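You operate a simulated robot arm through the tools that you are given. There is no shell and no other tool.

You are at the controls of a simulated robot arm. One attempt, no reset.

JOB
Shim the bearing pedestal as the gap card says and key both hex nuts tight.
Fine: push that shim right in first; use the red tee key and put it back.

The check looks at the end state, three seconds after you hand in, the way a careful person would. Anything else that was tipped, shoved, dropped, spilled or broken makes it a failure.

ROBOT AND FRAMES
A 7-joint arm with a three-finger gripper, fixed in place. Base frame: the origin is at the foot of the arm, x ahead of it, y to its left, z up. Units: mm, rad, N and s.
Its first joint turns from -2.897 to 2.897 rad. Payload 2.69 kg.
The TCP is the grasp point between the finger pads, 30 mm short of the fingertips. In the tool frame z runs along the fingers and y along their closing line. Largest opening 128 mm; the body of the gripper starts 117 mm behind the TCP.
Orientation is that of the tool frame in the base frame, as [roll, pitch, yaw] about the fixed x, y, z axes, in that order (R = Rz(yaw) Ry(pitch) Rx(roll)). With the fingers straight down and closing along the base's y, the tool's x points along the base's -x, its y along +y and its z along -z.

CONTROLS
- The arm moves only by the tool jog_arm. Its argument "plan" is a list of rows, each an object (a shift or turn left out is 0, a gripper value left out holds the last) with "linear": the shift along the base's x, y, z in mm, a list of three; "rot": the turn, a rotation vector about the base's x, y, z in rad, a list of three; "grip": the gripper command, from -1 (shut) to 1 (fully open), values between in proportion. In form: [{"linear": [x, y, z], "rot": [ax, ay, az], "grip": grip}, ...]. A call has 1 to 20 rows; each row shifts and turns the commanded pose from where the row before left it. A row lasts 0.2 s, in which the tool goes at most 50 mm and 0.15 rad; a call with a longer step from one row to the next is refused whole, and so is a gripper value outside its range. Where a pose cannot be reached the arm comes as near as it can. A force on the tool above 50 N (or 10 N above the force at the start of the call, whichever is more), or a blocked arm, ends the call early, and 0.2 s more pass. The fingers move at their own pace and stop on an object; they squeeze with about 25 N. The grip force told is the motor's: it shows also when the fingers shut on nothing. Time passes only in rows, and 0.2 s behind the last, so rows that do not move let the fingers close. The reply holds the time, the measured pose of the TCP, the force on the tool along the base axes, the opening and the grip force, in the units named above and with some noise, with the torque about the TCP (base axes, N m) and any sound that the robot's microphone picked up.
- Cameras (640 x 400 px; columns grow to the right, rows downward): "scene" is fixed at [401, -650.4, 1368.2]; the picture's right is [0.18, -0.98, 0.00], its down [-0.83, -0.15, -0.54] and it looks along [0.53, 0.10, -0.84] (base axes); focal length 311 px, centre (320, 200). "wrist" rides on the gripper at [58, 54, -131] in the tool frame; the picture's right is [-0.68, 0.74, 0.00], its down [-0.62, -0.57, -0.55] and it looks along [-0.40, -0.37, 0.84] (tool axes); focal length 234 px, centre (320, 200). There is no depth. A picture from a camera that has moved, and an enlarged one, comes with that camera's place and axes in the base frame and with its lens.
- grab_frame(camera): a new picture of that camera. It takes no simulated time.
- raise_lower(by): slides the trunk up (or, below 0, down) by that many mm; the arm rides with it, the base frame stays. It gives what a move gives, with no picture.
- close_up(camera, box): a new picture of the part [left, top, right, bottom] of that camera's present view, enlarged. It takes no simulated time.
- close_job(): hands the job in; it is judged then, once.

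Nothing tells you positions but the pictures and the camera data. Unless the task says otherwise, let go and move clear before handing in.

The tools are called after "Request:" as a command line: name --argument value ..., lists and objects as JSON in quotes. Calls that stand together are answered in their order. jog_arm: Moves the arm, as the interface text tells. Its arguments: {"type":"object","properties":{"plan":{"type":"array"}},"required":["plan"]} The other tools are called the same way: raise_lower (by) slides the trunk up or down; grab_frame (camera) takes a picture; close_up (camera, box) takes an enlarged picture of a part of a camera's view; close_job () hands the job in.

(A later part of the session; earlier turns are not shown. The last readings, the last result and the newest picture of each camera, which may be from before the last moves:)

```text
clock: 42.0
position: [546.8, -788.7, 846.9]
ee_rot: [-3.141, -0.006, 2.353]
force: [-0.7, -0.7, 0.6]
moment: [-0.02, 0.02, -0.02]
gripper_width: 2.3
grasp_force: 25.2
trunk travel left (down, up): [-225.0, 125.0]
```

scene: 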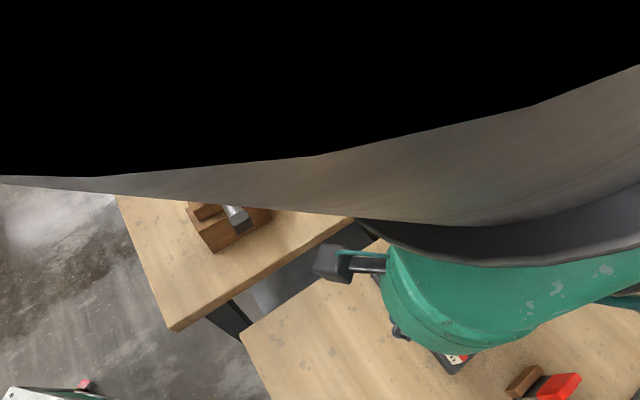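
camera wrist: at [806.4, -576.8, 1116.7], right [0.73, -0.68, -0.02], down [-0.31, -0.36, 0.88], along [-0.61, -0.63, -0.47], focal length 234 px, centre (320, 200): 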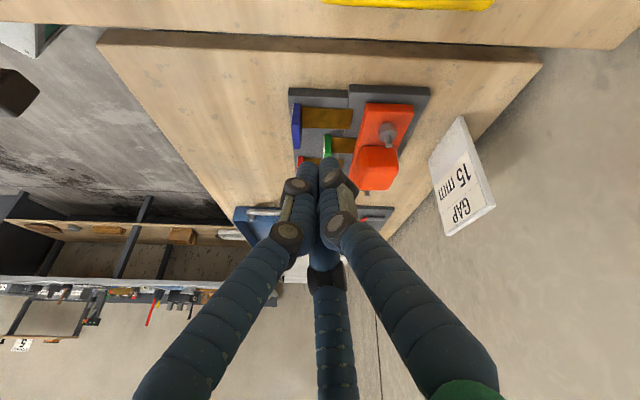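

Request:
jog_arm --plan '[{"linear": [0, 0, -1.5]}, {"linear": [0, 0, -1]}, {"linear": [0, 0, 0]}]'

Request:
jog_arm --plan '[{"linear": [0, 0, -1.5]}, {"linear": [0, 0, -1]}, {"linear": [0, 0, 0]}]'

```text
clock: 42.8
position: [546.8, -788.2, 846.3]
ee_rot: [-3.139, -0.004, 2.352]
force: [-2.6, 4.5, 19.0]
moment: [-0.01, -0.06, -0.03]
gripper_width: 2.4
grasp_force: 31.8
trunk travel left (down, up): [-225.0, 125.0]
```

```text
clock: 43.6
position: [547.9, -787.1, 846.0]
ee_rot: [-3.14, -0.002, 2.355]
force: [-13.0, 10.6, 46.7]
moment: [0.2, 0.21, 0.03]
gripper_width: 2.3
grasp_force: 31.9
trunk travel left (down, up): [-225.0, 125.0]
```

Touched the base plate at TCP z=846.4, so its top is at z≈816.5. I'll lift 3 mm clear and push low on the tag.

Request:
jog_arm --plan '[{"linear": [0, 0, 4]}, {"linear": [0, 0, 3.5]}, {"linear": [0, 0, 0]}]'

Request:
jog_arm --plan '[{"linear": [3.54, -3.54, 0]}, {"linear": [3.54, -3.54, 0]}, {"linear": [3.54, -3.54, 0]}, {"linear": [2.12, -2.12, 0]}, {"linear": [2.12, -2.12, 0]}, {"linear": [2.12, -2.12, 0]}]'

```text
clock: 44.4
position: [549.3, -785.2, 846.6]
ee_rot: [3.141, -0.011, 2.353]
force: [-0.3, -2.3, 1.6]
moment: [0.28, -0.02, -0.01]
gripper_width: 2.1
grasp_force: 31.6
trunk travel left (down, up): [-225.0, 125.0]
```

```text
clock: 45.8
position: [563.9, -803.4, 849.5]
ee_rot: [3.141, -0.008, 2.353]
force: [-0.3, 0.0, 0.0]
moment: [0.01, 0.02, -0.03]
gripper_width: 2.0
grasp_force: 31.6
trunk travel left (down, up): [-225.0, 125.0]
```

Request:
jog_arm --plan '[{"linear": [1.77, -1.77, 0]}, {"linear": [1.77, -1.77, 0]}, {"linear": [1.77, -1.77, 0]}]'

Request:
jog_arm --plan '[{"linear": [1.77, -1.77, 0]}, {"linear": [1.77, -1.77, 0]}, {"linear": [1.77, -1.77, 0]}]'

```text
clock: 46.6
position: [565.0, -804.8, 848.6]
ee_rot: [-3.141, -0.016, 2.35]
force: [-12.4, 16.8, 11.0]
moment: [-0.47, -0.29, -0.09]
gripper_width: 2.0
grasp_force: 31.1
trunk travel left (down, up): [-225.0, 125.0]
stopped in row 3: the force on the tool passed its limit at 53 N (the readings are from after the stop); the commanded pose is now the measured one
```

```text
clock: 47.2
position: [564.1, -805.3, 846.9]
ee_rot: [3.139, -0.025, 2.351]
force: [-13.8, 17.3, 17.7]
moment: [-0.02, 0.18, -0.13]
gripper_width: 2.0
grasp_force: 31.6
trunk travel left (down, up): [-225.0, 125.0]
stopped in row 2: the force on the tool passed its limit at 53 N (the readings are from after the stop); the commanded pose is now the measured one
```

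The push blocks again at exactly the same place (s≈969) even when pushing at the foot, so it looks like a hard stop. I'll back off gently and look at the shim closely from the side to confirm its state.

Request:
jog_arm --plan '[{"linear": [-3, 3, 3]}, {"linear": [-10, 10, 2]}, {"linear": [-15, 15, 10]}, {"linear": [-15, 15, 35]}, {"linear": [0, 0, 45]}, {"linear": [0, 0, 45]}, {"linear": [0, 0, 45]}, {"linear": [0, 0, 0]}]'

Request:
close_up --camera "wrist" --box '[300, 80, 540, 260]'

```text
clock: 49.0
position: [521.3, -761.5, 1029.2]
ee_rot: [3.139, -0.022, 2.351]
force: [0.7, 0.1, 0.3]
moment: [-0.05, -0.03, 0.02]
gripper_width: 2.1
grasp_force: 31.5
trunk travel left (down, up): [-225.0, 125.0]
```

```text
2.22 times, centred on (420, 170) of wrist
camera zoom: at [520.7, -684.6, 1161.5], right [1.0, 0.04, -0.01], down [0.04, -0.84, 0.53], along [0.01, -0.53, -0.85], focal length 520 px, centre (98, 267)
```

zoom: 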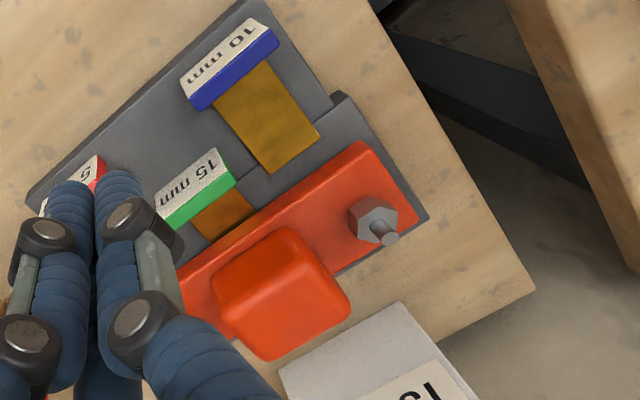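

The shim travelled about 50 mm to a firm stop, square in its track, and its neighbours are untouched, so I take it as fully home. Next is the red tee key. I'll straighten the tool, half-open the fingers and move above it.

Request:
jog_arm --plan '[{"linear": [0, 0, 30], "rot": [-0.0156, -0.0156, 0.004]}, {"linear": [0, 0, 16]}, {"linear": [35.6, 20.3, 0]}, {"linear": [35.6, 20.3, 0]}, {"linear": [35.6, 20.3, 0]}, {"linear": [35.6, 20.3, 0]}, {"linear": [35.6, 20.3, 0]}, {"linear": [35.6, 20.3, 0]}, {"linear": [35.6, 20.3, 0]}, {"linear": [35.6, 20.3, 0]}, {"linear": [30, 17, 0]}, {"linear": [0, 0, 0], "grip": -0.1}, {"linear": [0, 0, 0], "grip": -0.1}]'

Request:
grab_frame --camera "wrist"

Request:
grab_frame --camera "scene"

```text
clock: 51.8
position: [837.2, -583.2, 1076.5]
ee_rot: [3.14, -0.001, 2.354]
force: [0.2, 1.1, 0.0]
moment: [0.04, -0.02, 0.04]
gripper_width: 57.4
grasp_force: 0.1
trunk travel left (down, up): [-225.0, 125.0]
```

```text
taken
camera wrist: at [834.6, -504.2, 1208.4], right [1.0, 0.04, 0.0], down [0.03, -0.84, 0.55], along [0.02, -0.55, -0.84], focal length 234 px, centre (320, 200)
```

wrist: 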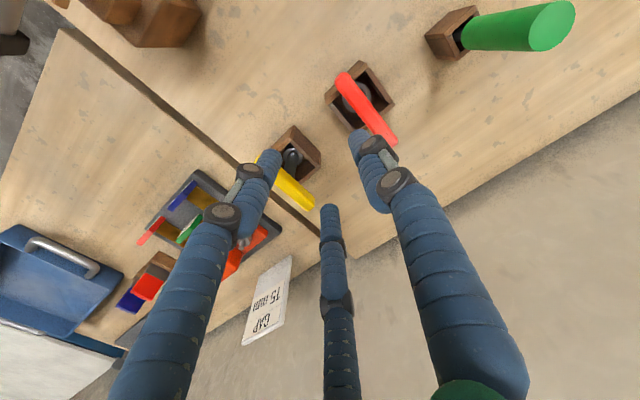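

```text
taken
```

scene: 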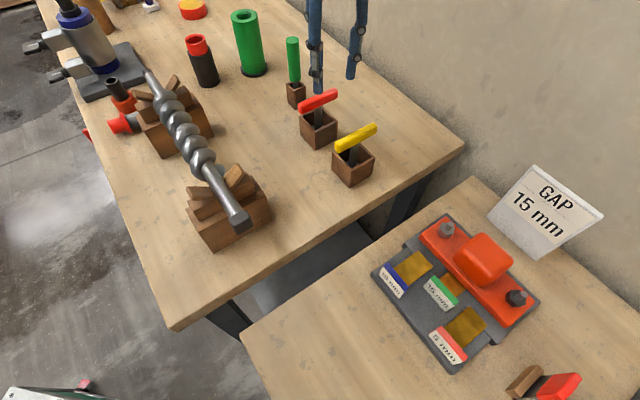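

Request:
close_up --camera "scene" --box '[370, 210, 550, 380]'

Request:
close_up --camera "wrist" --box '[300, 40, 460, 160]'

Request:
close_up --camera "scene" --box '[280, 30, 400, 195]'

```text
2.35 times, centred on (460, 295) of scene
camera zoom: at [401.0, -650.4, 1368.2], right [0.18, -0.98, 0.0], down [-0.83, -0.15, -0.54], along [0.53, 0.1, -0.84], focal length 731 px, centre (-9, -24)
```

zoom: 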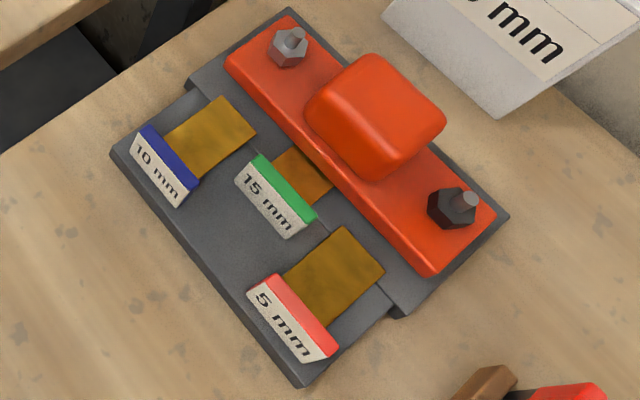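

```text
3.33 times, centred on (380, 100) of wrist
camera zoom: at [834.6, -504.2, 1208.4], right [1.0, 0.04, 0.0], down [0.03, -0.84, 0.55], along [0.02, -0.55, -0.84], focal length 781 px, centre (120, 533)
```

zoom: 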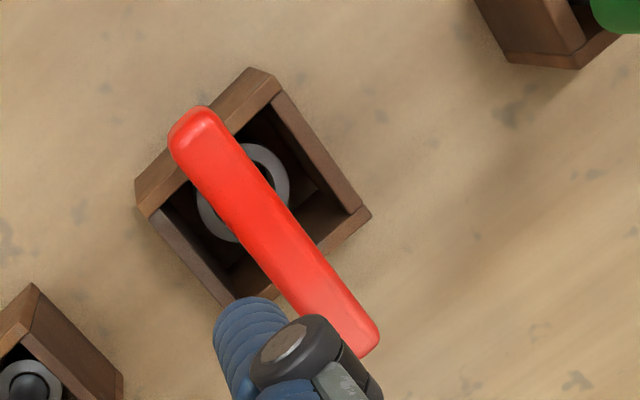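

```text
2.42 times, centred on (340, 112) of scene
camera zoom: at [401.0, -650.4, 1368.2], right [0.18, -0.98, 0.0], down [-0.83, -0.15, -0.54], along [0.53, 0.1, -0.84], focal length 754 px, centre (272, 412)
```

zoom: 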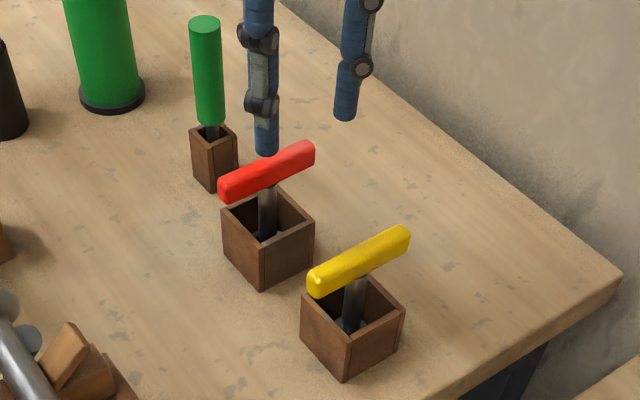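

The scene view now shows the shim square and half under the sole. Refining the red key from this closer view puts its bar top at about (882,-553,962). I'll centre above it and check alignment in the image.

Request:
jog_arm --plan '[{"linear": [22, 15, 0], "grip": -0.1}, {"linear": [23, 15, 0]}, {"linear": [0, 0, -30]}, {"linear": [0, 0, 0]}]'

Request:
grab_frame --camera "wrist"

Request:
close_up --camera "scene" --box '[260, 40, 400, 180]'

```text
clock: 52.8
position: [883.5, -551.9, 1044.4]
ee_rot: [3.139, -0.003, 2.355]
force: [0.8, -0.3, -0.1]
moment: [0.02, -0.01, -0.01]
gripper_width: 57.5
grasp_force: 0.0
trunk travel left (down, up): [-225.0, 125.0]
```

```text
taken
camera wrist: at [880.9, -474.3, 1176.3], right [1.0, 0.04, 0.0], down [0.03, -0.84, 0.55], along [0.02, -0.55, -0.84], focal length 234 px, centre (320, 200)
```

wrist: 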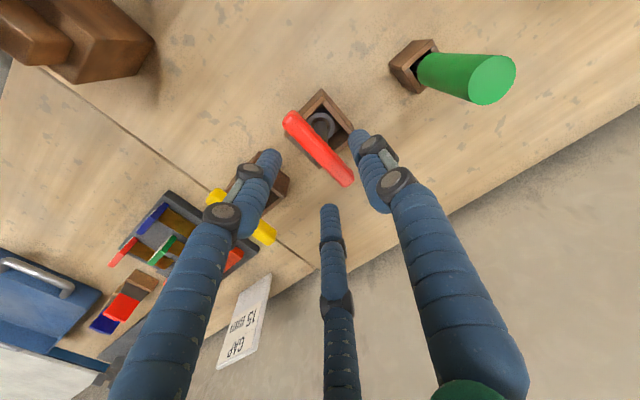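

```text
2.86 times, centred on (330, 110) of scene
camera zoom: at [401.0, -650.4, 1368.2], right [0.18, -0.98, 0.0], down [-0.83, -0.15, -0.54], along [0.53, 0.1, -0.84], focal length 888 px, centre (291, 457)
```

zoom: 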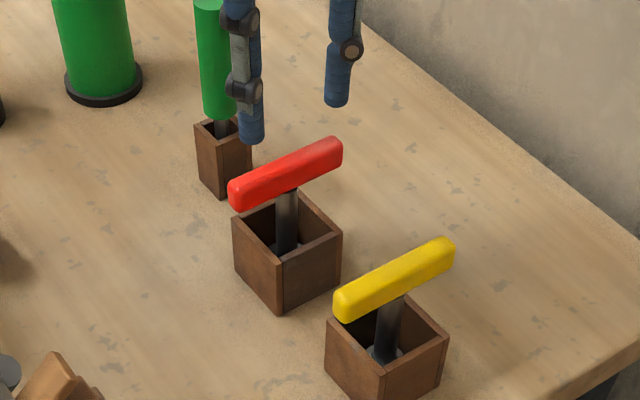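

The bar is centred under the TCP. The two rear fingertips would come down close to the bar at this opening, so I'll open a little wider and shift slightly toward -w for clearance, then check again.

Request:
jog_arm --plan '[{"linear": [-3.5, -3.5, 0], "grip": 0.31}, {"linear": [0, 0, 0], "grip": 0.31}, {"linear": [0, 0, -20], "grip": 0.31}]'

Request:
grab_frame --camera "wrist"

Request:
close_up --camera "scene" --box '[260, 20, 400, 160]'

```text
clock: 53.6
position: [879.8, -556.7, 1026.0]
ee_rot: [3.14, 0.002, 2.353]
force: [-0.2, -0.3, 1.0]
moment: [-0.01, -0.03, -0.03]
gripper_width: 83.8
grasp_force: 0.1
trunk travel left (down, up): [-225.0, 125.0]
```

```text
taken
camera wrist: at [876.7, -477.8, 1157.5], right [1.0, 0.04, 0.0], down [0.03, -0.84, 0.55], along [0.02, -0.55, -0.84], focal length 234 px, centre (320, 200)
```

wrist: 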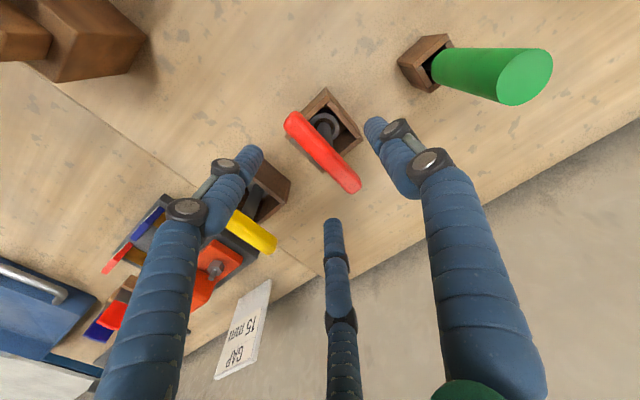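

```text
2.86 times, centred on (330, 90) of scene
camera zoom: at [401.0, -650.4, 1368.2], right [0.18, -0.98, 0.0], down [-0.83, -0.15, -0.54], along [0.53, 0.1, -0.84], focal length 888 px, centre (291, 514)
```

zoom: 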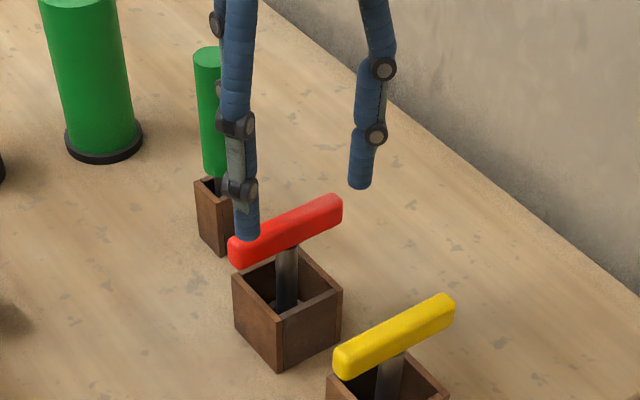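

Request:
jog_arm --plan '[{"linear": [0, 0, -15]}, {"linear": [0, 0, -15]}, {"linear": [0, 0, -12]}, {"linear": [0, 0, -10]}, {"linear": [0, 0, -8]}, {"linear": [0, 0, -5]}, {"linear": [0, 0, 0]}]'

Request:
grab_frame --camera "wrist"

Request:
close_up --camera "scene" --box '[260, 20, 400, 160]'

```text
clock: 55.2
position: [879.5, -557.4, 961.4]
ee_rot: [3.141, 0.0, 2.354]
force: [0.3, -0.1, -0.3]
moment: [-0.03, 0.02, -0.01]
gripper_width: 83.8
grasp_force: 0.1
trunk travel left (down, up): [-225.0, 125.0]
```

```text
taken
camera wrist: at [877.2, -478.2, 1092.6], right [1.0, 0.04, 0.0], down [0.03, -0.84, 0.55], along [0.02, -0.55, -0.84], focal length 234 px, centre (320, 200)
```

wrist: 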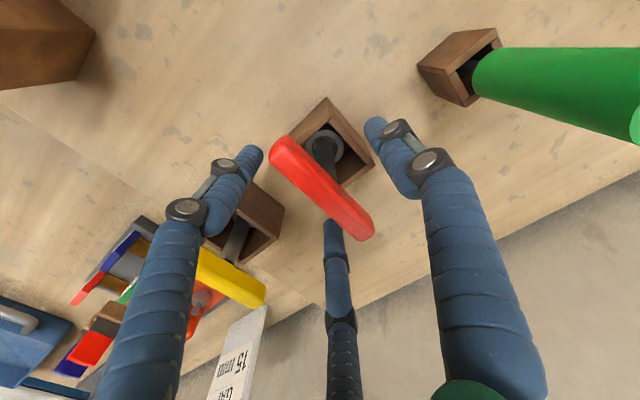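

```text
2.86 times, centred on (330, 90) of scene
camera zoom: at [401.0, -650.4, 1368.2], right [0.18, -0.98, 0.0], down [-0.83, -0.15, -0.54], along [0.53, 0.1, -0.84], focal length 888 px, centre (291, 514)
```

zoom: 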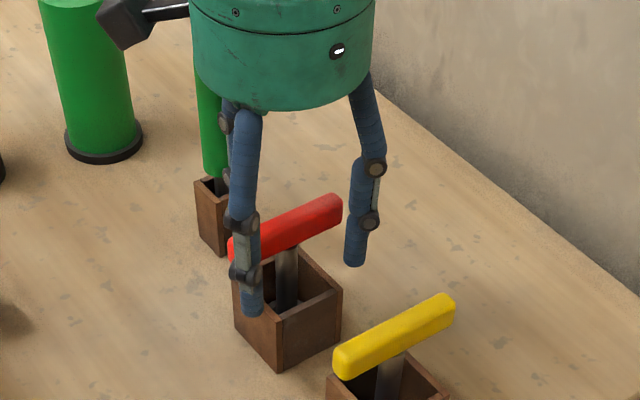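

Bar is between the fingers with clearance. Closing on it now.

Request:
jog_arm --plan '[{"grip": -0.2}, {"grip": -0.4}, {"grip": -0.6}, {"grip": -1}, {"grip": -1}, {"grip": -1}]'

Request:
grab_frame --camera "wrist"

Request:
close_up --camera "scene" --box '[260, 20, 400, 160]'

```text
clock: 56.6
position: [879.0, -557.9, 961.5]
ee_rot: [3.139, -0.002, 2.355]
force: [0.0, -0.6, 0.6]
moment: [-0.02, 0.03, -0.02]
gripper_width: 24.8
grasp_force: 25.1
trunk travel left (down, up): [-225.0, 125.0]
```

```text
taken
camera wrist: at [877.1, -478.2, 1092.5], right [1.0, 0.04, 0.0], down [0.03, -0.84, 0.55], along [0.02, -0.55, -0.84], focal length 234 px, centre (320, 200)
```

wrist: 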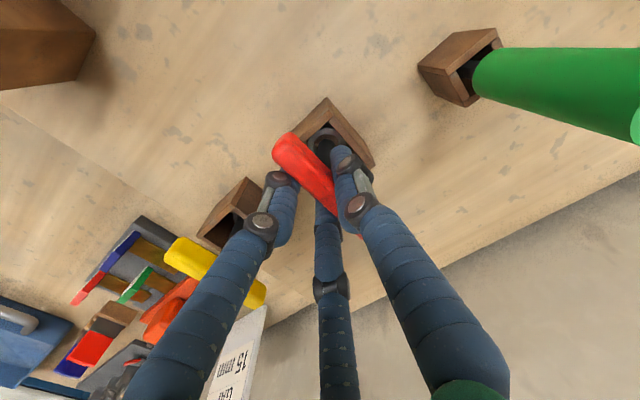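

```text
2.86 times, centred on (330, 90) of scene
camera zoom: at [401.0, -650.4, 1368.2], right [0.18, -0.98, 0.0], down [-0.83, -0.15, -0.54], along [0.53, 0.1, -0.84], focal length 888 px, centre (291, 514)
```

zoom: 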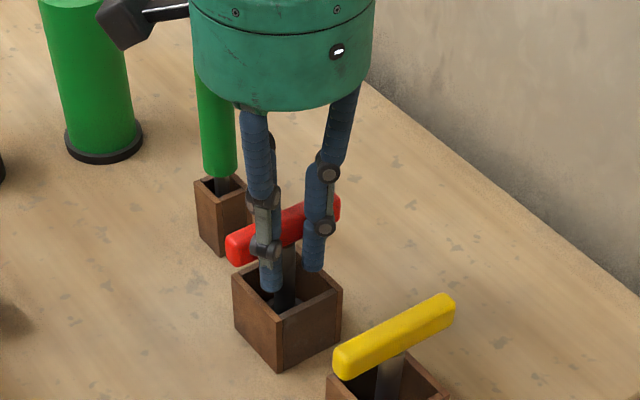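

Gripped at 24.8 mm with 25 N. I'll lift slowly and check that it comes up straight.

Request:
jog_arm --plan '[{"linear": [0, 0, 5], "grip": -1}, {"linear": [0, 0, 10]}, {"linear": [0, 0, 15]}, {"linear": [0, 0, 15]}, {"linear": [0, 0, 20]}, {"linear": [0, 0, 20]}, {"linear": [0, 0, 0]}]'

Request:
grab_frame --camera "scene"

Request:
close_up --camera "scene" --box '[260, 20, 400, 160]'

Request:
grab_frame --camera "wrist"

```text
clock: 58.2
position: [880.2, -557.5, 1046.3]
ee_rot: [3.14, -0.002, 2.353]
force: [0.4, -0.1, -2.3]
moment: [-0.02, -0.02, -0.06]
gripper_width: 24.5
grasp_force: 25.0
trunk travel left (down, up): [-225.0, 125.0]
```

```text
taken
```

scene: 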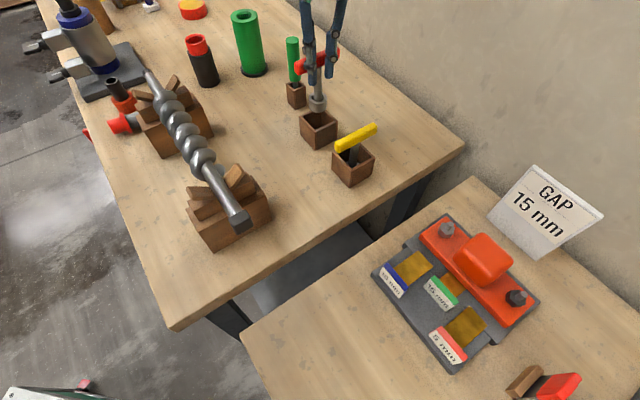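

```text
2.86 times, centred on (330, 90) of scene
camera zoom: at [401.0, -650.4, 1368.2], right [0.18, -0.98, 0.0], down [-0.83, -0.15, -0.54], along [0.53, 0.1, -0.84], focal length 888 px, centre (291, 514)
```

zoom: 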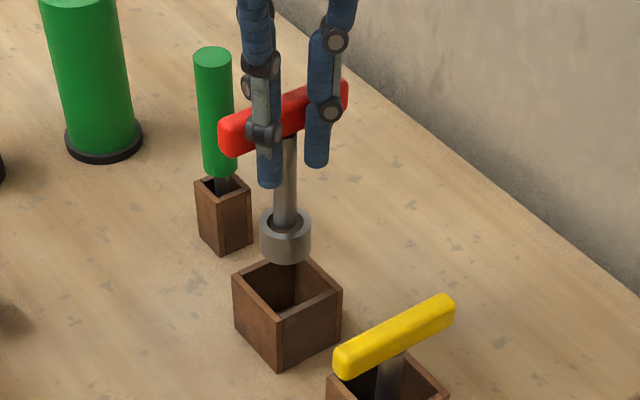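

```text
taken
camera wrist: at [877.3, -478.9, 1177.3], right [1.0, 0.04, 0.0], down [0.03, -0.84, 0.55], along [0.02, -0.55, -0.84], focal length 234 px, centre (320, 200)
```

wrist: 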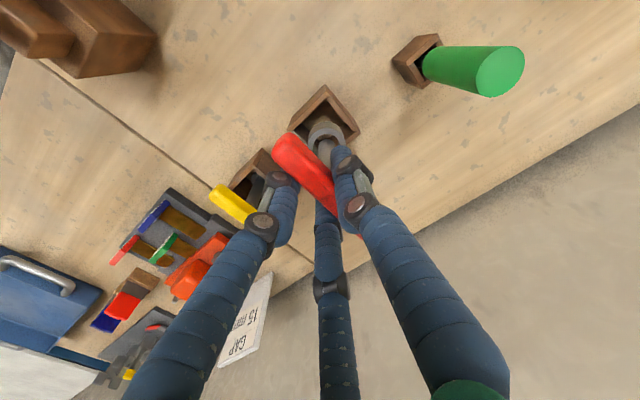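

The key came up cleanly. I'll measure where the socket sits relative to the TCP from both cameras.

Request:
close_up --camera "wrist" --box '[260, 70, 400, 220]'

Request:
close_up --camera "scene" --box '[290, 40, 350, 120]'

```text
2.67 times, centred on (330, 145) of wrist
camera zoom: at [877.3, -478.9, 1177.3], right [1.0, 0.04, 0.0], down [0.03, -0.84, 0.55], along [0.02, -0.55, -0.84], focal length 624 px, centre (293, 347)
```

zoom: 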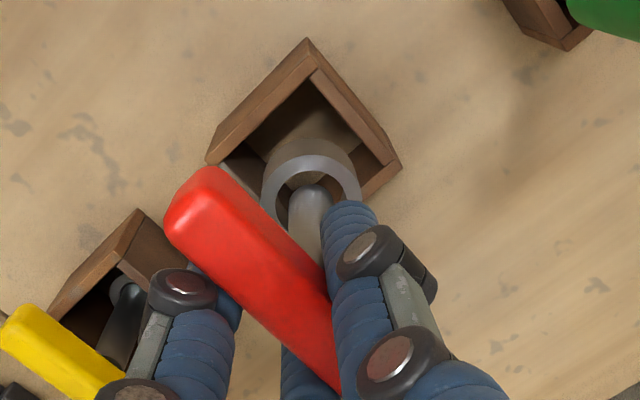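

```text
5.00 times, centred on (320, 80) of scene
camera zoom: at [401.0, -650.4, 1368.2], right [0.18, -0.98, 0.0], down [-0.83, -0.15, -0.54], along [0.53, 0.1, -0.84], focal length 1554 px, centre (320, 800)
```

zoom: 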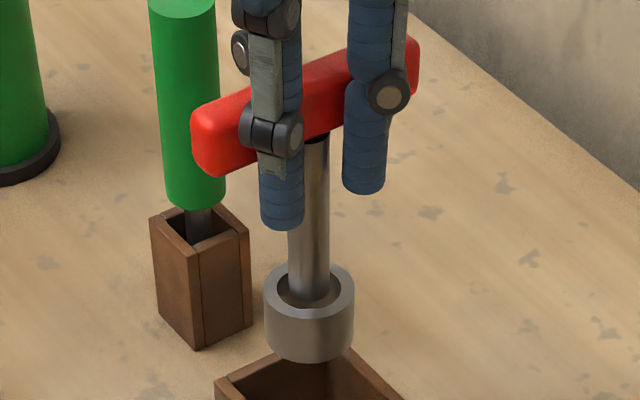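

The bar sits about 8 mm to the +w side of the TCP, and the socket bottom is about 100 mm below it. The nuts are beyond vertical-tool reach, so I need to hold the key with the hand tilted outward. I'll set the key back in its box and regrip it at a tilt.

Request:
jog_arm --plan '[{"linear": [0, 0, -20], "grip": -1}, {"linear": [0, 0, -20]}, {"linear": [0, 0, -20]}, {"linear": [0, 0, -12]}, {"linear": [0, 0, -6]}, {"linear": [0, 0, -3]}, {"linear": [0, 0, 0]}]'

```text
clock: 59.8
position: [880.5, -558.3, 964.7]
ee_rot: [3.139, 0.0, 2.355]
force: [0.2, 0.7, -2.5]
moment: [-0.01, 0.03, 0.01]
gripper_width: 24.7
grasp_force: 25.1
trunk travel left (down, up): [-225.0, 125.0]
```

Request:
jog_arm --plan '[{"linear": [0, 0, -1.5]}, {"linear": [0, 0, -1]}, {"linear": [0, 0, 0]}]'

Request:
jog_arm --plan '[{"linear": [0, 0, -1]}, {"linear": [0, 0, 0]}]'

```text
clock: 60.6
position: [880.8, -556.4, 962.5]
ee_rot: [3.141, 0.0, 2.353]
force: [0.2, -0.2, -2.2]
moment: [0.02, 0.0, -0.02]
gripper_width: 24.6
grasp_force: 25.0
trunk travel left (down, up): [-225.0, 125.0]
```

```text
clock: 61.2
position: [879.1, -557.1, 962.0]
ee_rot: [3.139, -0.002, 2.356]
force: [0.5, 0.1, -1.9]
moment: [0.02, 0.03, -0.02]
gripper_width: 24.8
grasp_force: 24.9
trunk travel left (down, up): [-225.0, 125.0]
```

Request:
jog_arm --plan '[{"linear": [0, 0, -1]}, {"linear": [0, 0, 0]}]'

Request:
jog_arm --plan '[{"linear": [0, 0, -0.8]}, {"linear": [0, 0, 0]}]'

```text
clock: 61.8
position: [881.1, -557.3, 961.3]
ee_rot: [-3.141, 0.0, 2.354]
force: [0.4, 0.4, -0.7]
moment: [-0.07, -0.07, -0.01]
gripper_width: 24.5
grasp_force: 24.7
trunk travel left (down, up): [-225.0, 125.0]
```

```text
clock: 62.4
position: [878.8, -556.7, 961.7]
ee_rot: [3.14, 0.0, 2.355]
force: [-1.5, 0.4, 3.6]
moment: [0.11, 0.02, 0.03]
gripper_width: 24.5
grasp_force: 24.6
trunk travel left (down, up): [-225.0, 125.0]
```

The key is resting on the box floor again. I'll release, go straight up, then tilt the hand outward by 0.35 rad.

Request:
jog_arm --plan '[{"linear": [0, 0, 0.5], "grip": -0.5}, {"linear": [0, 0, 0], "grip": -0.1}, {"linear": [0, 0, 0], "grip": 0.31}, {"linear": [0, 0, 0], "grip": 0.31}, {"linear": [0, 0, 20]}, {"linear": [0, 0, 30]}, {"linear": [0, 0, 30]}, {"linear": [0, 0, 0]}]'

Request:
close_up --camera "scene" --box '[260, 20, 400, 160]'

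Request:
grab_frame --camera "wrist"

```text
clock: 64.2
position: [879.8, -558.1, 1040.1]
ee_rot: [3.141, -0.001, 2.353]
force: [0.7, -0.5, 0.2]
moment: [0.01, -0.04, 0.01]
gripper_width: 83.8
grasp_force: 0.0
trunk travel left (down, up): [-225.0, 125.0]
```

```text
2.86 times, centred on (330, 90) of scene
camera zoom: at [401.0, -650.4, 1368.2], right [0.18, -0.98, 0.0], down [-0.83, -0.15, -0.54], along [0.53, 0.1, -0.84], focal length 888 px, centre (291, 514)
```

zoom: 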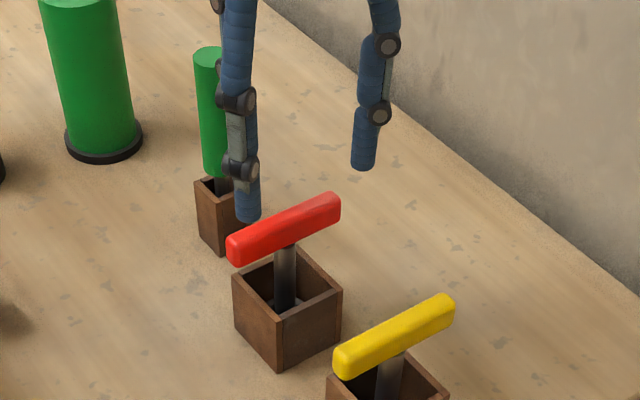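

```text
taken
camera wrist: at [877.6, -478.8, 1171.1], right [1.0, 0.04, 0.0], down [0.03, -0.84, 0.55], along [0.02, -0.55, -0.84], focal length 234 px, centre (320, 200)
```

wrist: 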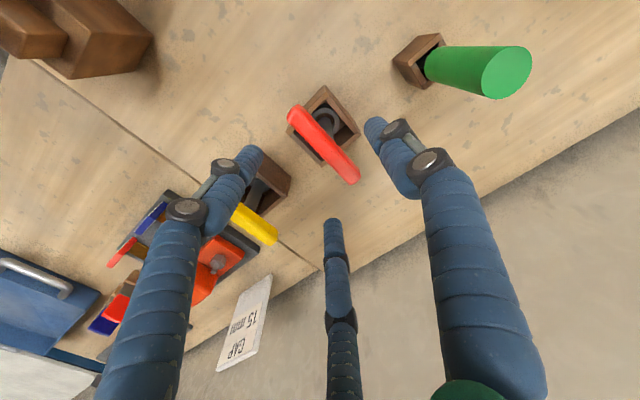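

Request:
jog_arm --plan '[{"rot": [-0.0707, -0.0707, 0]}, {"rot": [-0.0707, -0.0707, 0]}, {"rot": [-0.0707, -0.0707, 0]}, {"linear": [-4.2, 4.2, 0]}, {"linear": [0, 0, -15]}, {"linear": [0, 0, -15]}, {"linear": [0, 0, 0]}]'

Request:
grab_frame --camera "wrist"

Request:
close_up --camera "scene" --box '[260, 20, 400, 160]'

```text
clock: 65.8
position: [876.4, -552.7, 1010.4]
ee_rot: [3.14, 0.301, 2.354]
force: [0.2, -1.2, 0.4]
moment: [0.01, 0.02, -0.01]
gripper_width: 83.9
grasp_force: 0.1
trunk travel left (down, up): [-225.0, 125.0]
```

```text
taken
camera wrist: at [848.3, -448.2, 1119.5], right [0.98, 0.06, 0.2], down [-0.1, -0.7, 0.7], along [0.19, -0.71, -0.68], focal length 234 px, centre (320, 200)
```

wrist: 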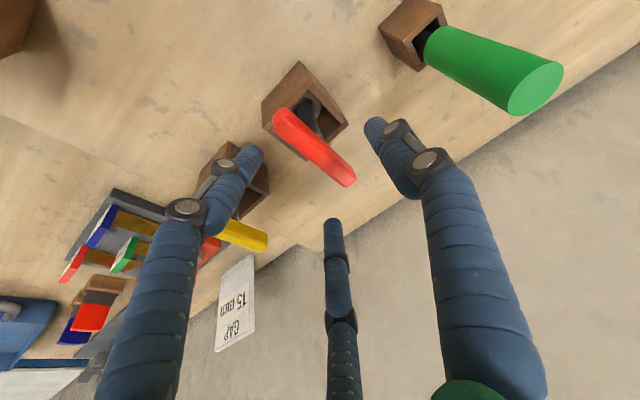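

```text
2.86 times, centred on (330, 90) of scene
camera zoom: at [401.0, -650.4, 1368.2], right [0.18, -0.98, 0.0], down [-0.83, -0.15, -0.54], along [0.53, 0.1, -0.84], focal length 888 px, centre (291, 514)
```

zoom: 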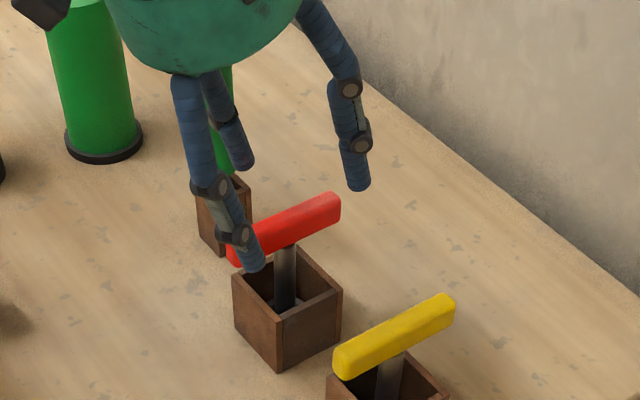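

Request:
jog_arm --plan '[{"linear": [0, 0, -12]}, {"linear": [0, 0, -12]}, {"linear": [0, 0, -10]}, {"linear": [0, 0, -8]}, {"linear": [0, 0, 0]}]'

Request:
grab_frame --camera "wrist"

Request:
close_up --camera "scene" --box '[260, 20, 400, 160]'

```text
clock: 67.0
position: [874.0, -553.3, 968.1]
ee_rot: [3.139, 0.3, 2.355]
force: [0.1, -0.1, -0.1]
moment: [0.02, -0.01, -0.02]
gripper_width: 83.6
grasp_force: 0.1
trunk travel left (down, up): [-225.0, 125.0]
```

```text
taken
camera wrist: at [847.1, -449.3, 1076.8], right [0.98, 0.06, 0.2], down [-0.1, -0.7, 0.7], along [0.18, -0.71, -0.68], focal length 234 px, centre (320, 200)
```

wrist: 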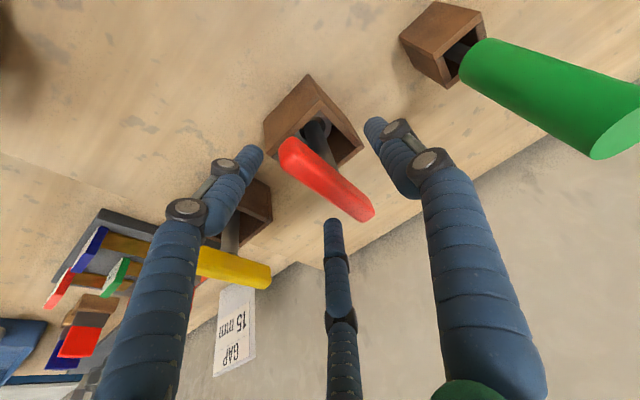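

```text
2.86 times, centred on (330, 90) of scene
camera zoom: at [401.0, -650.4, 1368.2], right [0.18, -0.98, 0.0], down [-0.83, -0.15, -0.54], along [0.53, 0.1, -0.84], focal length 888 px, centre (291, 514)
```

zoom: 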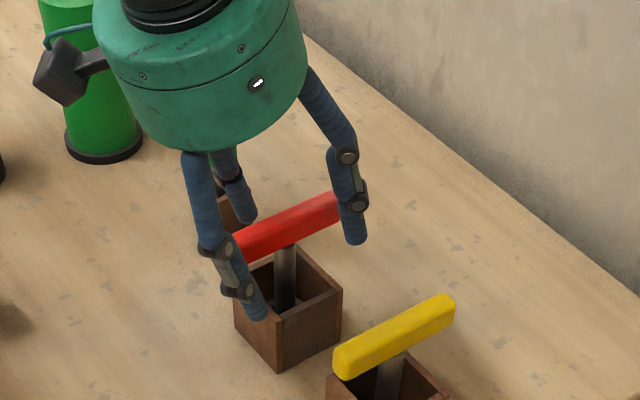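

Request:
jog_arm --plan '[{"grip": -0.2}, {"grip": -0.4}, {"grip": -0.55}, {"grip": -0.65}, {"grip": -1}, {"grip": -1}, {"grip": -1}]'

Request:
grab_frame --camera "wrist"

Request:
close_up --camera "scene" --box '[260, 20, 400, 160]'

```text
clock: 68.6
position: [875.3, -553.7, 967.5]
ee_rot: [3.141, 0.297, 2.354]
force: [0.1, 0.1, 0.2]
moment: [0.05, -0.15, 0.03]
gripper_width: 25.4
grasp_force: 25.3
trunk travel left (down, up): [-225.0, 125.0]
```

```text
taken
camera wrist: at [847.1, -449.1, 1076.9], right [0.98, 0.06, 0.2], down [-0.1, -0.7, 0.7], along [0.18, -0.71, -0.68], focal length 234 px, centre (320, 200)
```

wrist: 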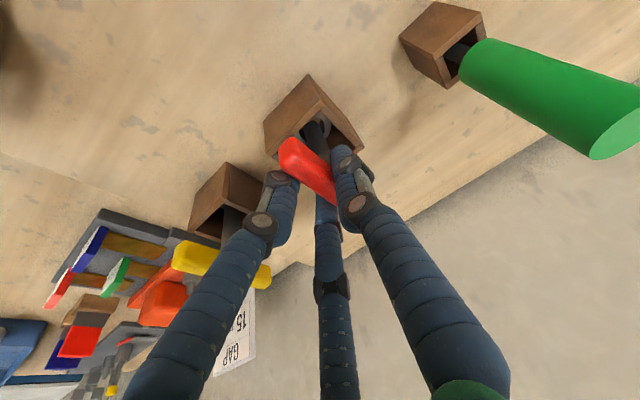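

```text
2.86 times, centred on (330, 90) of scene
camera zoom: at [401.0, -650.4, 1368.2], right [0.18, -0.98, 0.0], down [-0.83, -0.15, -0.54], along [0.53, 0.1, -0.84], focal length 888 px, centre (291, 514)
```

zoom: 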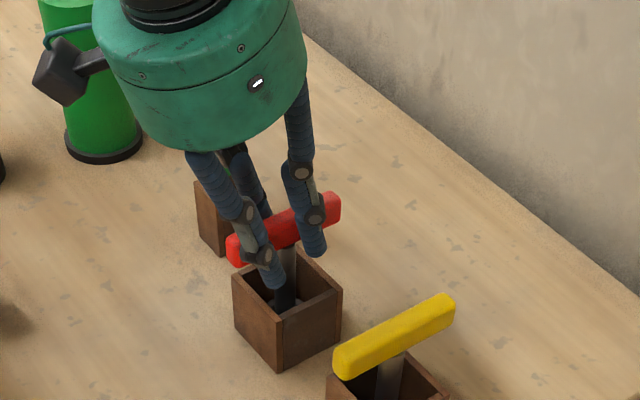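

Gripped at the tilt. Lifting slowly and checking that the key hangs vertical.

Request:
jog_arm --plan '[{"linear": [0, 0, 5], "grip": -1}, {"linear": [0, 0, 10]}, {"linear": [0, 0, 15]}, {"linear": [0, 0, 15]}, {"linear": [0, 0, 20]}, {"linear": [0, 0, 20]}, {"linear": [0, 0, 0]}]'

Request:
close_up --camera "scene" --box '[270, 20, 370, 130]'

Request:
close_up --camera "wrist" --box '[240, 60, 420, 230]'

```text
clock: 70.2
position: [874.4, -553.1, 1053.4]
ee_rot: [3.14, 0.299, 2.354]
force: [-0.3, 0.0, -2.6]
moment: [0.01, -0.01, -0.02]
gripper_width: 25.3
grasp_force: 24.7
trunk travel left (down, up): [-225.0, 125.0]
```

```text
3.64 times, centred on (320, 75) of scene
camera zoom: at [401.0, -650.4, 1368.2], right [0.18, -0.98, 0.0], down [-0.83, -0.15, -0.54], along [0.53, 0.1, -0.84], focal length 1130 px, centre (320, 654)
```

zoom: 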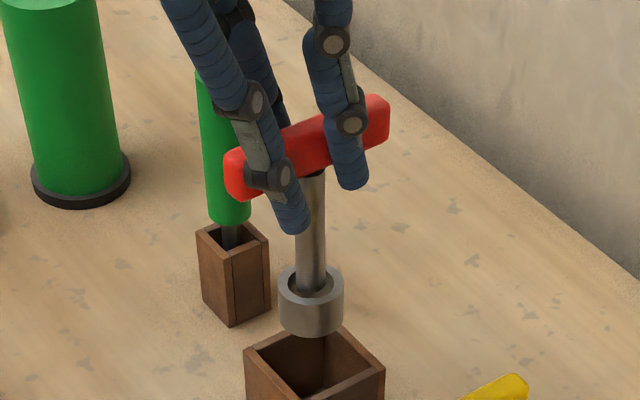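

```text
2.35 times, centred on (330, 145) of wrist
camera zoom: at [846.8, -448.4, 1162.1], right [0.98, 0.06, 0.2], down [-0.1, -0.7, 0.7], along [0.19, -0.71, -0.68], focal length 551 px, centre (296, 329)
```

zoom: 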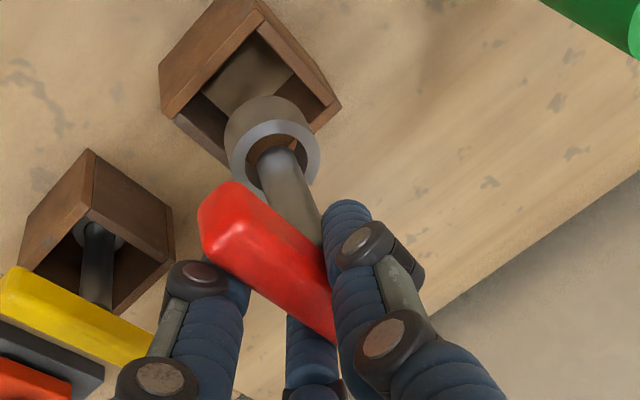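

The key hangs vertical, with its axis about 8 mm outward (s) and 4.5 mm in +w from the TCP. I'll carry it inward, across behind the yellow key, then out toward the grey nut.

Request:
jog_arm --plan '[{"linear": [-19, 19, 0], "grip": -1}, {"linear": [-19, 19, 0]}, {"linear": [-18, 18, 0]}, {"linear": [-23, -23, 0]}, {"linear": [-23, -23, 0]}, {"linear": [-23, -23, 0]}, {"linear": [-23, -23, 0]}, {"linear": [-23, -23, 0]}, {"linear": [-23, -23, 0]}, {"linear": [-23, -23, 0]}, {"linear": [-23, -23, 0]}, {"linear": [-23, -23, 0]}, {"linear": [-22, -22, 0]}, {"linear": [0, 0, 0]}]'

Request:
grab_frame --camera "wrist"

```text
clock: 73.2
position: [590.5, -726.2, 1053.5]
ee_rot: [3.14, 0.298, 2.356]
force: [-0.5, -0.6, -3.1]
moment: [0.06, -0.03, 0.03]
gripper_width: 25.5
grasp_force: 25.1
trunk travel left (down, up): [-225.0, 125.0]
```

```text
taken
camera wrist: at [562.2, -621.5, 1162.5], right [0.98, 0.06, 0.2], down [-0.1, -0.7, 0.7], along [0.19, -0.71, -0.68], focal length 234 px, centre (320, 200)
```

wrist: 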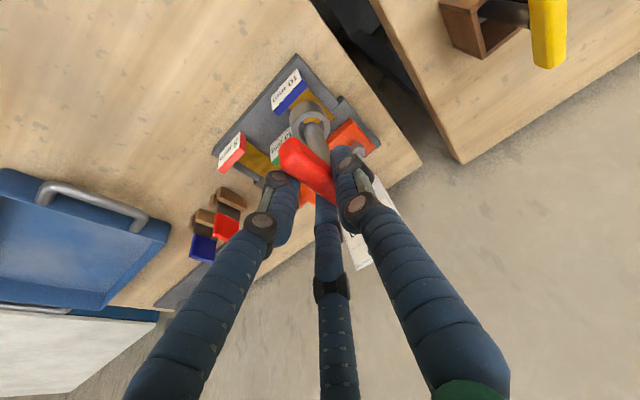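

Request:
jog_arm --plan '[{"linear": [20, -20, 0], "grip": -1}, {"linear": [20, -20, 0]}, {"linear": [20, -20, 0]}, {"linear": [18, -18, 0]}, {"linear": [0, 0, 0]}]'

Request:
grab_frame --camera "wrist"

Request:
grab_frame --camera "scene"

```text
clock: 74.4
position: [667.2, -806.2, 1053.0]
ee_rot: [3.139, 0.298, 2.356]
force: [0.9, -0.2, -2.6]
moment: [0.01, 0.03, 0.0]
gripper_width: 25.8
grasp_force: 25.2
trunk travel left (down, up): [-225.0, 125.0]
```

```text
taken
camera wrist: at [640.3, -700.2, 1161.4], right [0.98, 0.06, 0.2], down [-0.1, -0.7, 0.7], along [0.18, -0.71, -0.68], focal length 234 px, centre (320, 200)
```

wrist: 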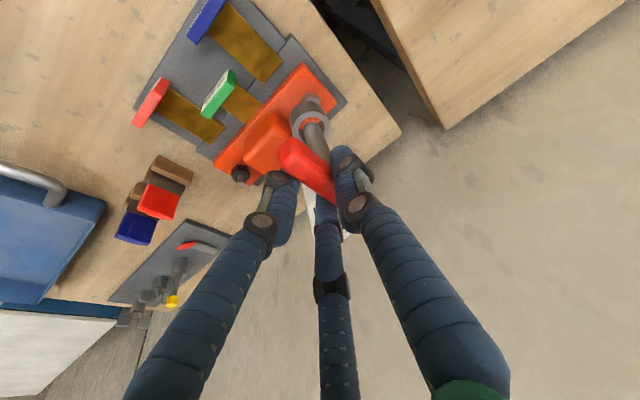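

```text
taken
```

scene: 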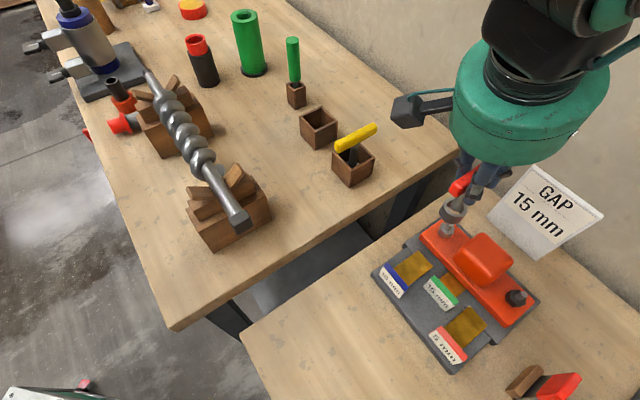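

Request:
close_up --camera "scene" --box '[420, 160, 500, 260]'

Request:
close_up --camera "wrist" --box '[260, 60, 360, 200]'

```text
4.00 times, centred on (460, 210) of scene
camera zoom: at [401.0, -650.4, 1368.2], right [0.18, -0.98, 0.0], down [-0.83, -0.15, -0.54], along [0.53, 0.1, -0.84], focal length 1243 px, centre (-240, 160)
```

zoom: 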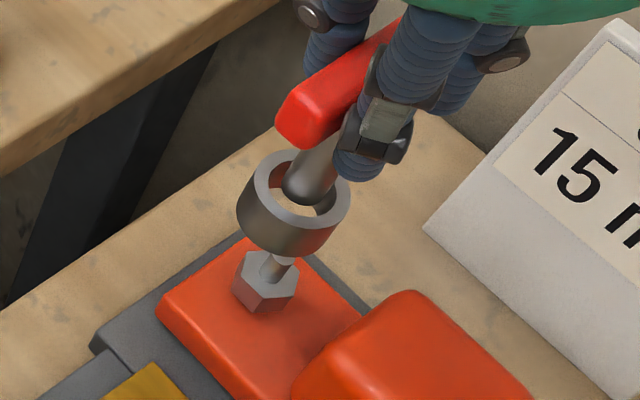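

```text
2.86 times, centred on (310, 130) of wrist
camera zoom: at [640.3, -700.2, 1161.4], right [0.98, 0.06, 0.2], down [-0.1, -0.7, 0.7], along [0.18, -0.71, -0.68], focal length 669 px, centre (349, 400)
```

zoom: 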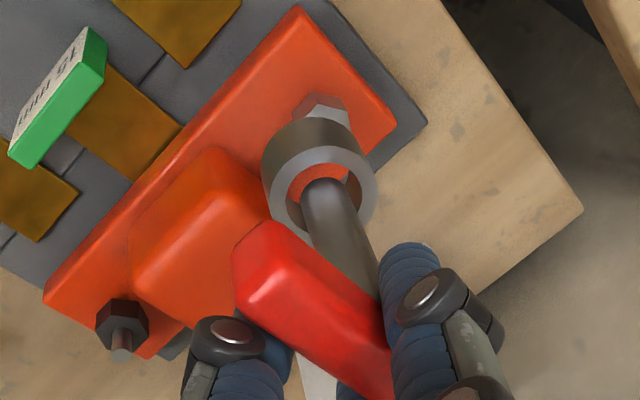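

Request:
close_up --camera "scene" --box '[430, 195, 470, 245]'

Request:
close_up --camera "scene" --box '[490, 270, 540, 325]'

Request:
close_up --camera "wrist" --box '[215, 140, 275, 195]'

```text
8.00 times, centred on (450, 220) of scene
camera zoom: at [401.0, -650.4, 1368.2], right [0.18, -0.98, 0.0], down [-0.83, -0.15, -0.54], along [0.53, 0.1, -0.84], focal length 2487 px, centre (-720, 40)
```

zoom: 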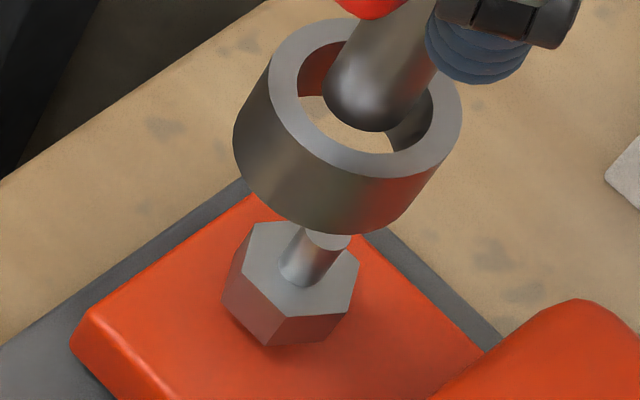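

```text
7.27 times, centred on (515, 298) of scene
camera zoom: at [401.0, -650.4, 1368.2], right [0.18, -0.98, 0.0], down [-0.83, -0.15, -0.54], along [0.53, 0.1, -0.84], focal length 2260 px, centre (-1098, -509)
```

zoom: 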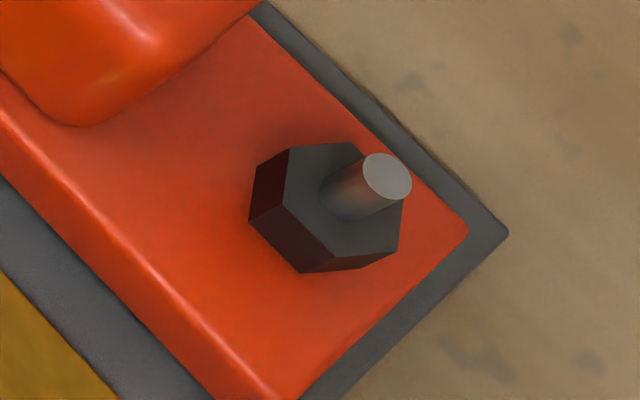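

```text
7.27 times, centred on (245, 168) of wrist
camera zoom: at [640.3, -700.2, 1161.4], right [0.98, 0.06, 0.2], down [-0.1, -0.7, 0.7], along [0.18, -0.71, -0.68], focal length 1703 px, centre (866, 436)
```

zoom: 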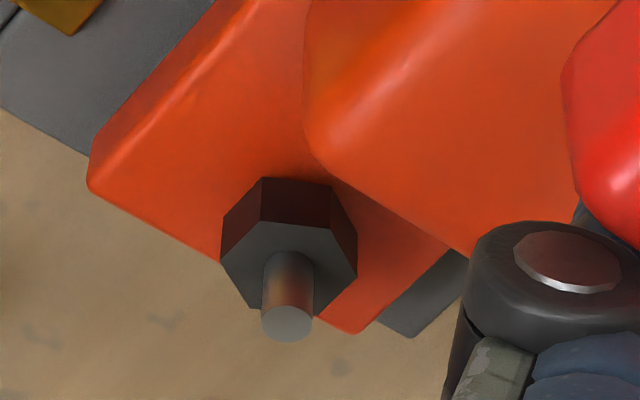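

I can see the ring socket and the grey nut clearly. Relative offset is about +35 mm in s and 0 in w. I'll move over the nut and lower part-way, then recheck alignment.

Request:
jog_arm --plan '[{"linear": [9, -9, 0], "grip": -1}, {"linear": [9, -9, 0]}, {"linear": [6.7, -6.7, 0]}, {"linear": [0, 0, -15]}, {"linear": [0, 0, -15]}, {"linear": [0, 0, -15]}, {"linear": [0, 0, 0]}]'

Request:
close_up --camera "scene" --box '[420, 180, 490, 260]'

Request:
close_up --camera "wrist" --box '[260, 60, 360, 200]'

```text
clock: 76.0
position: [695.1, -830.7, 1008.3]
ee_rot: [3.141, 0.299, 2.354]
force: [0.6, -0.3, -1.1]
moment: [0.0, 0.03, 0.0]
gripper_width: 25.4
grasp_force: 25.2
trunk travel left (down, up): [-225.0, 125.0]
```

```text
5.00 times, centred on (455, 220) of scene
camera zoom: at [401.0, -650.4, 1368.2], right [0.18, -0.98, 0.0], down [-0.83, -0.15, -0.54], along [0.53, 0.1, -0.84], focal length 1554 px, centre (-355, 100)
```

zoom: 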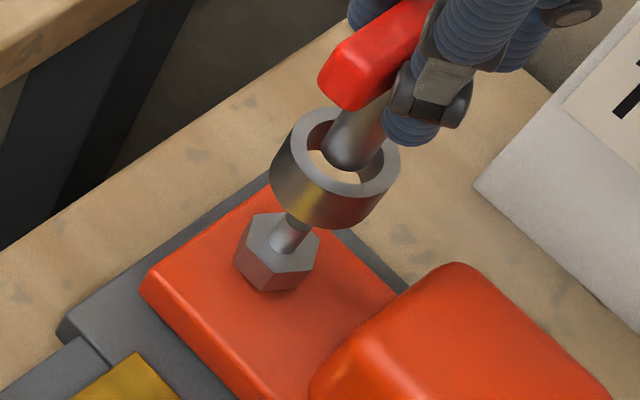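

```text
2.86 times, centred on (310, 130) of wrist
camera zoom: at [666.0, -724.7, 1116.6], right [0.98, 0.06, 0.2], down [-0.1, -0.7, 0.7], along [0.18, -0.71, -0.68], focal length 669 px, centre (349, 400)
```

zoom: 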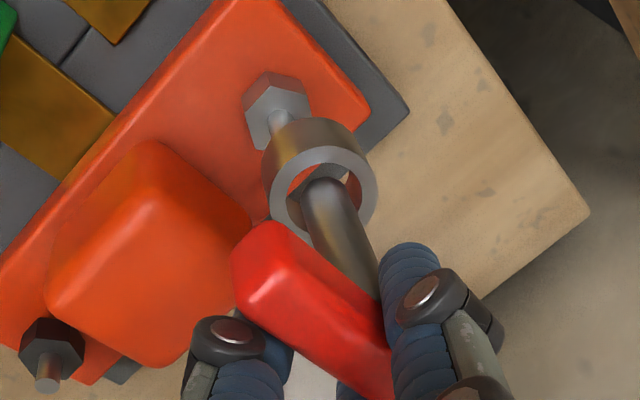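

Request:
jog_arm --plan '[{"linear": [-2.8, 0.7, 0], "grip": -1}, {"linear": [0, 0, -10]}, {"linear": [0, 0, -10]}, {"linear": [0, 0, 0]}]'

Request:
close_up --camera "scene" --box '[430, 195, 480, 250]'

Request:
close_up --camera "wrist" --box '[270, 70, 350, 170]'

```text
clock: 77.0
position: [689.9, -827.9, 988.4]
ee_rot: [3.141, 0.3, 2.354]
force: [-0.5, -0.3, -1.8]
moment: [0.03, 0.04, 0.0]
gripper_width: 25.4
grasp_force: 24.9
trunk travel left (down, up): [-225.0, 125.0]
```

```text
7.27 times, centred on (455, 222) of scene
camera zoom: at [401.0, -650.4, 1368.2], right [0.18, -0.98, 0.0], down [-0.83, -0.15, -0.54], along [0.53, 0.1, -0.84], focal length 2260 px, centre (-662, 36)
```

zoom: 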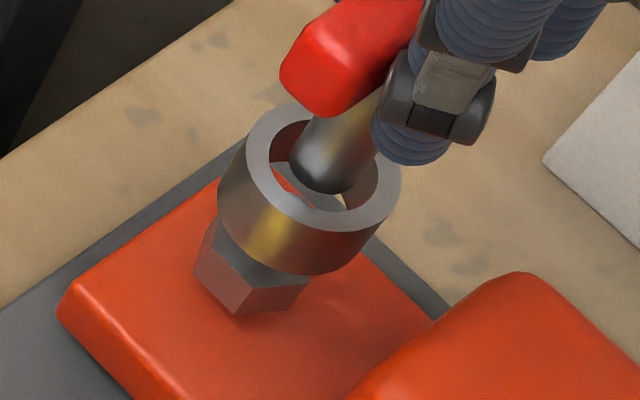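

```text
4.00 times, centred on (310, 120) of wrist
camera zoom: at [662.3, -724.0, 1097.2], right [0.98, 0.06, 0.2], down [-0.1, -0.7, 0.7], along [0.18, -0.71, -0.68], focal length 937 px, centre (360, 520)
```

zoom: 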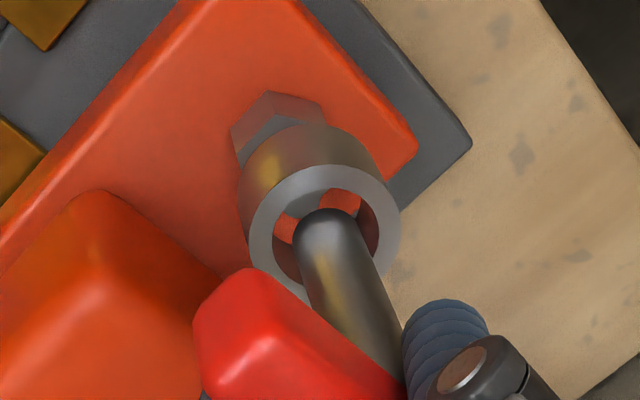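

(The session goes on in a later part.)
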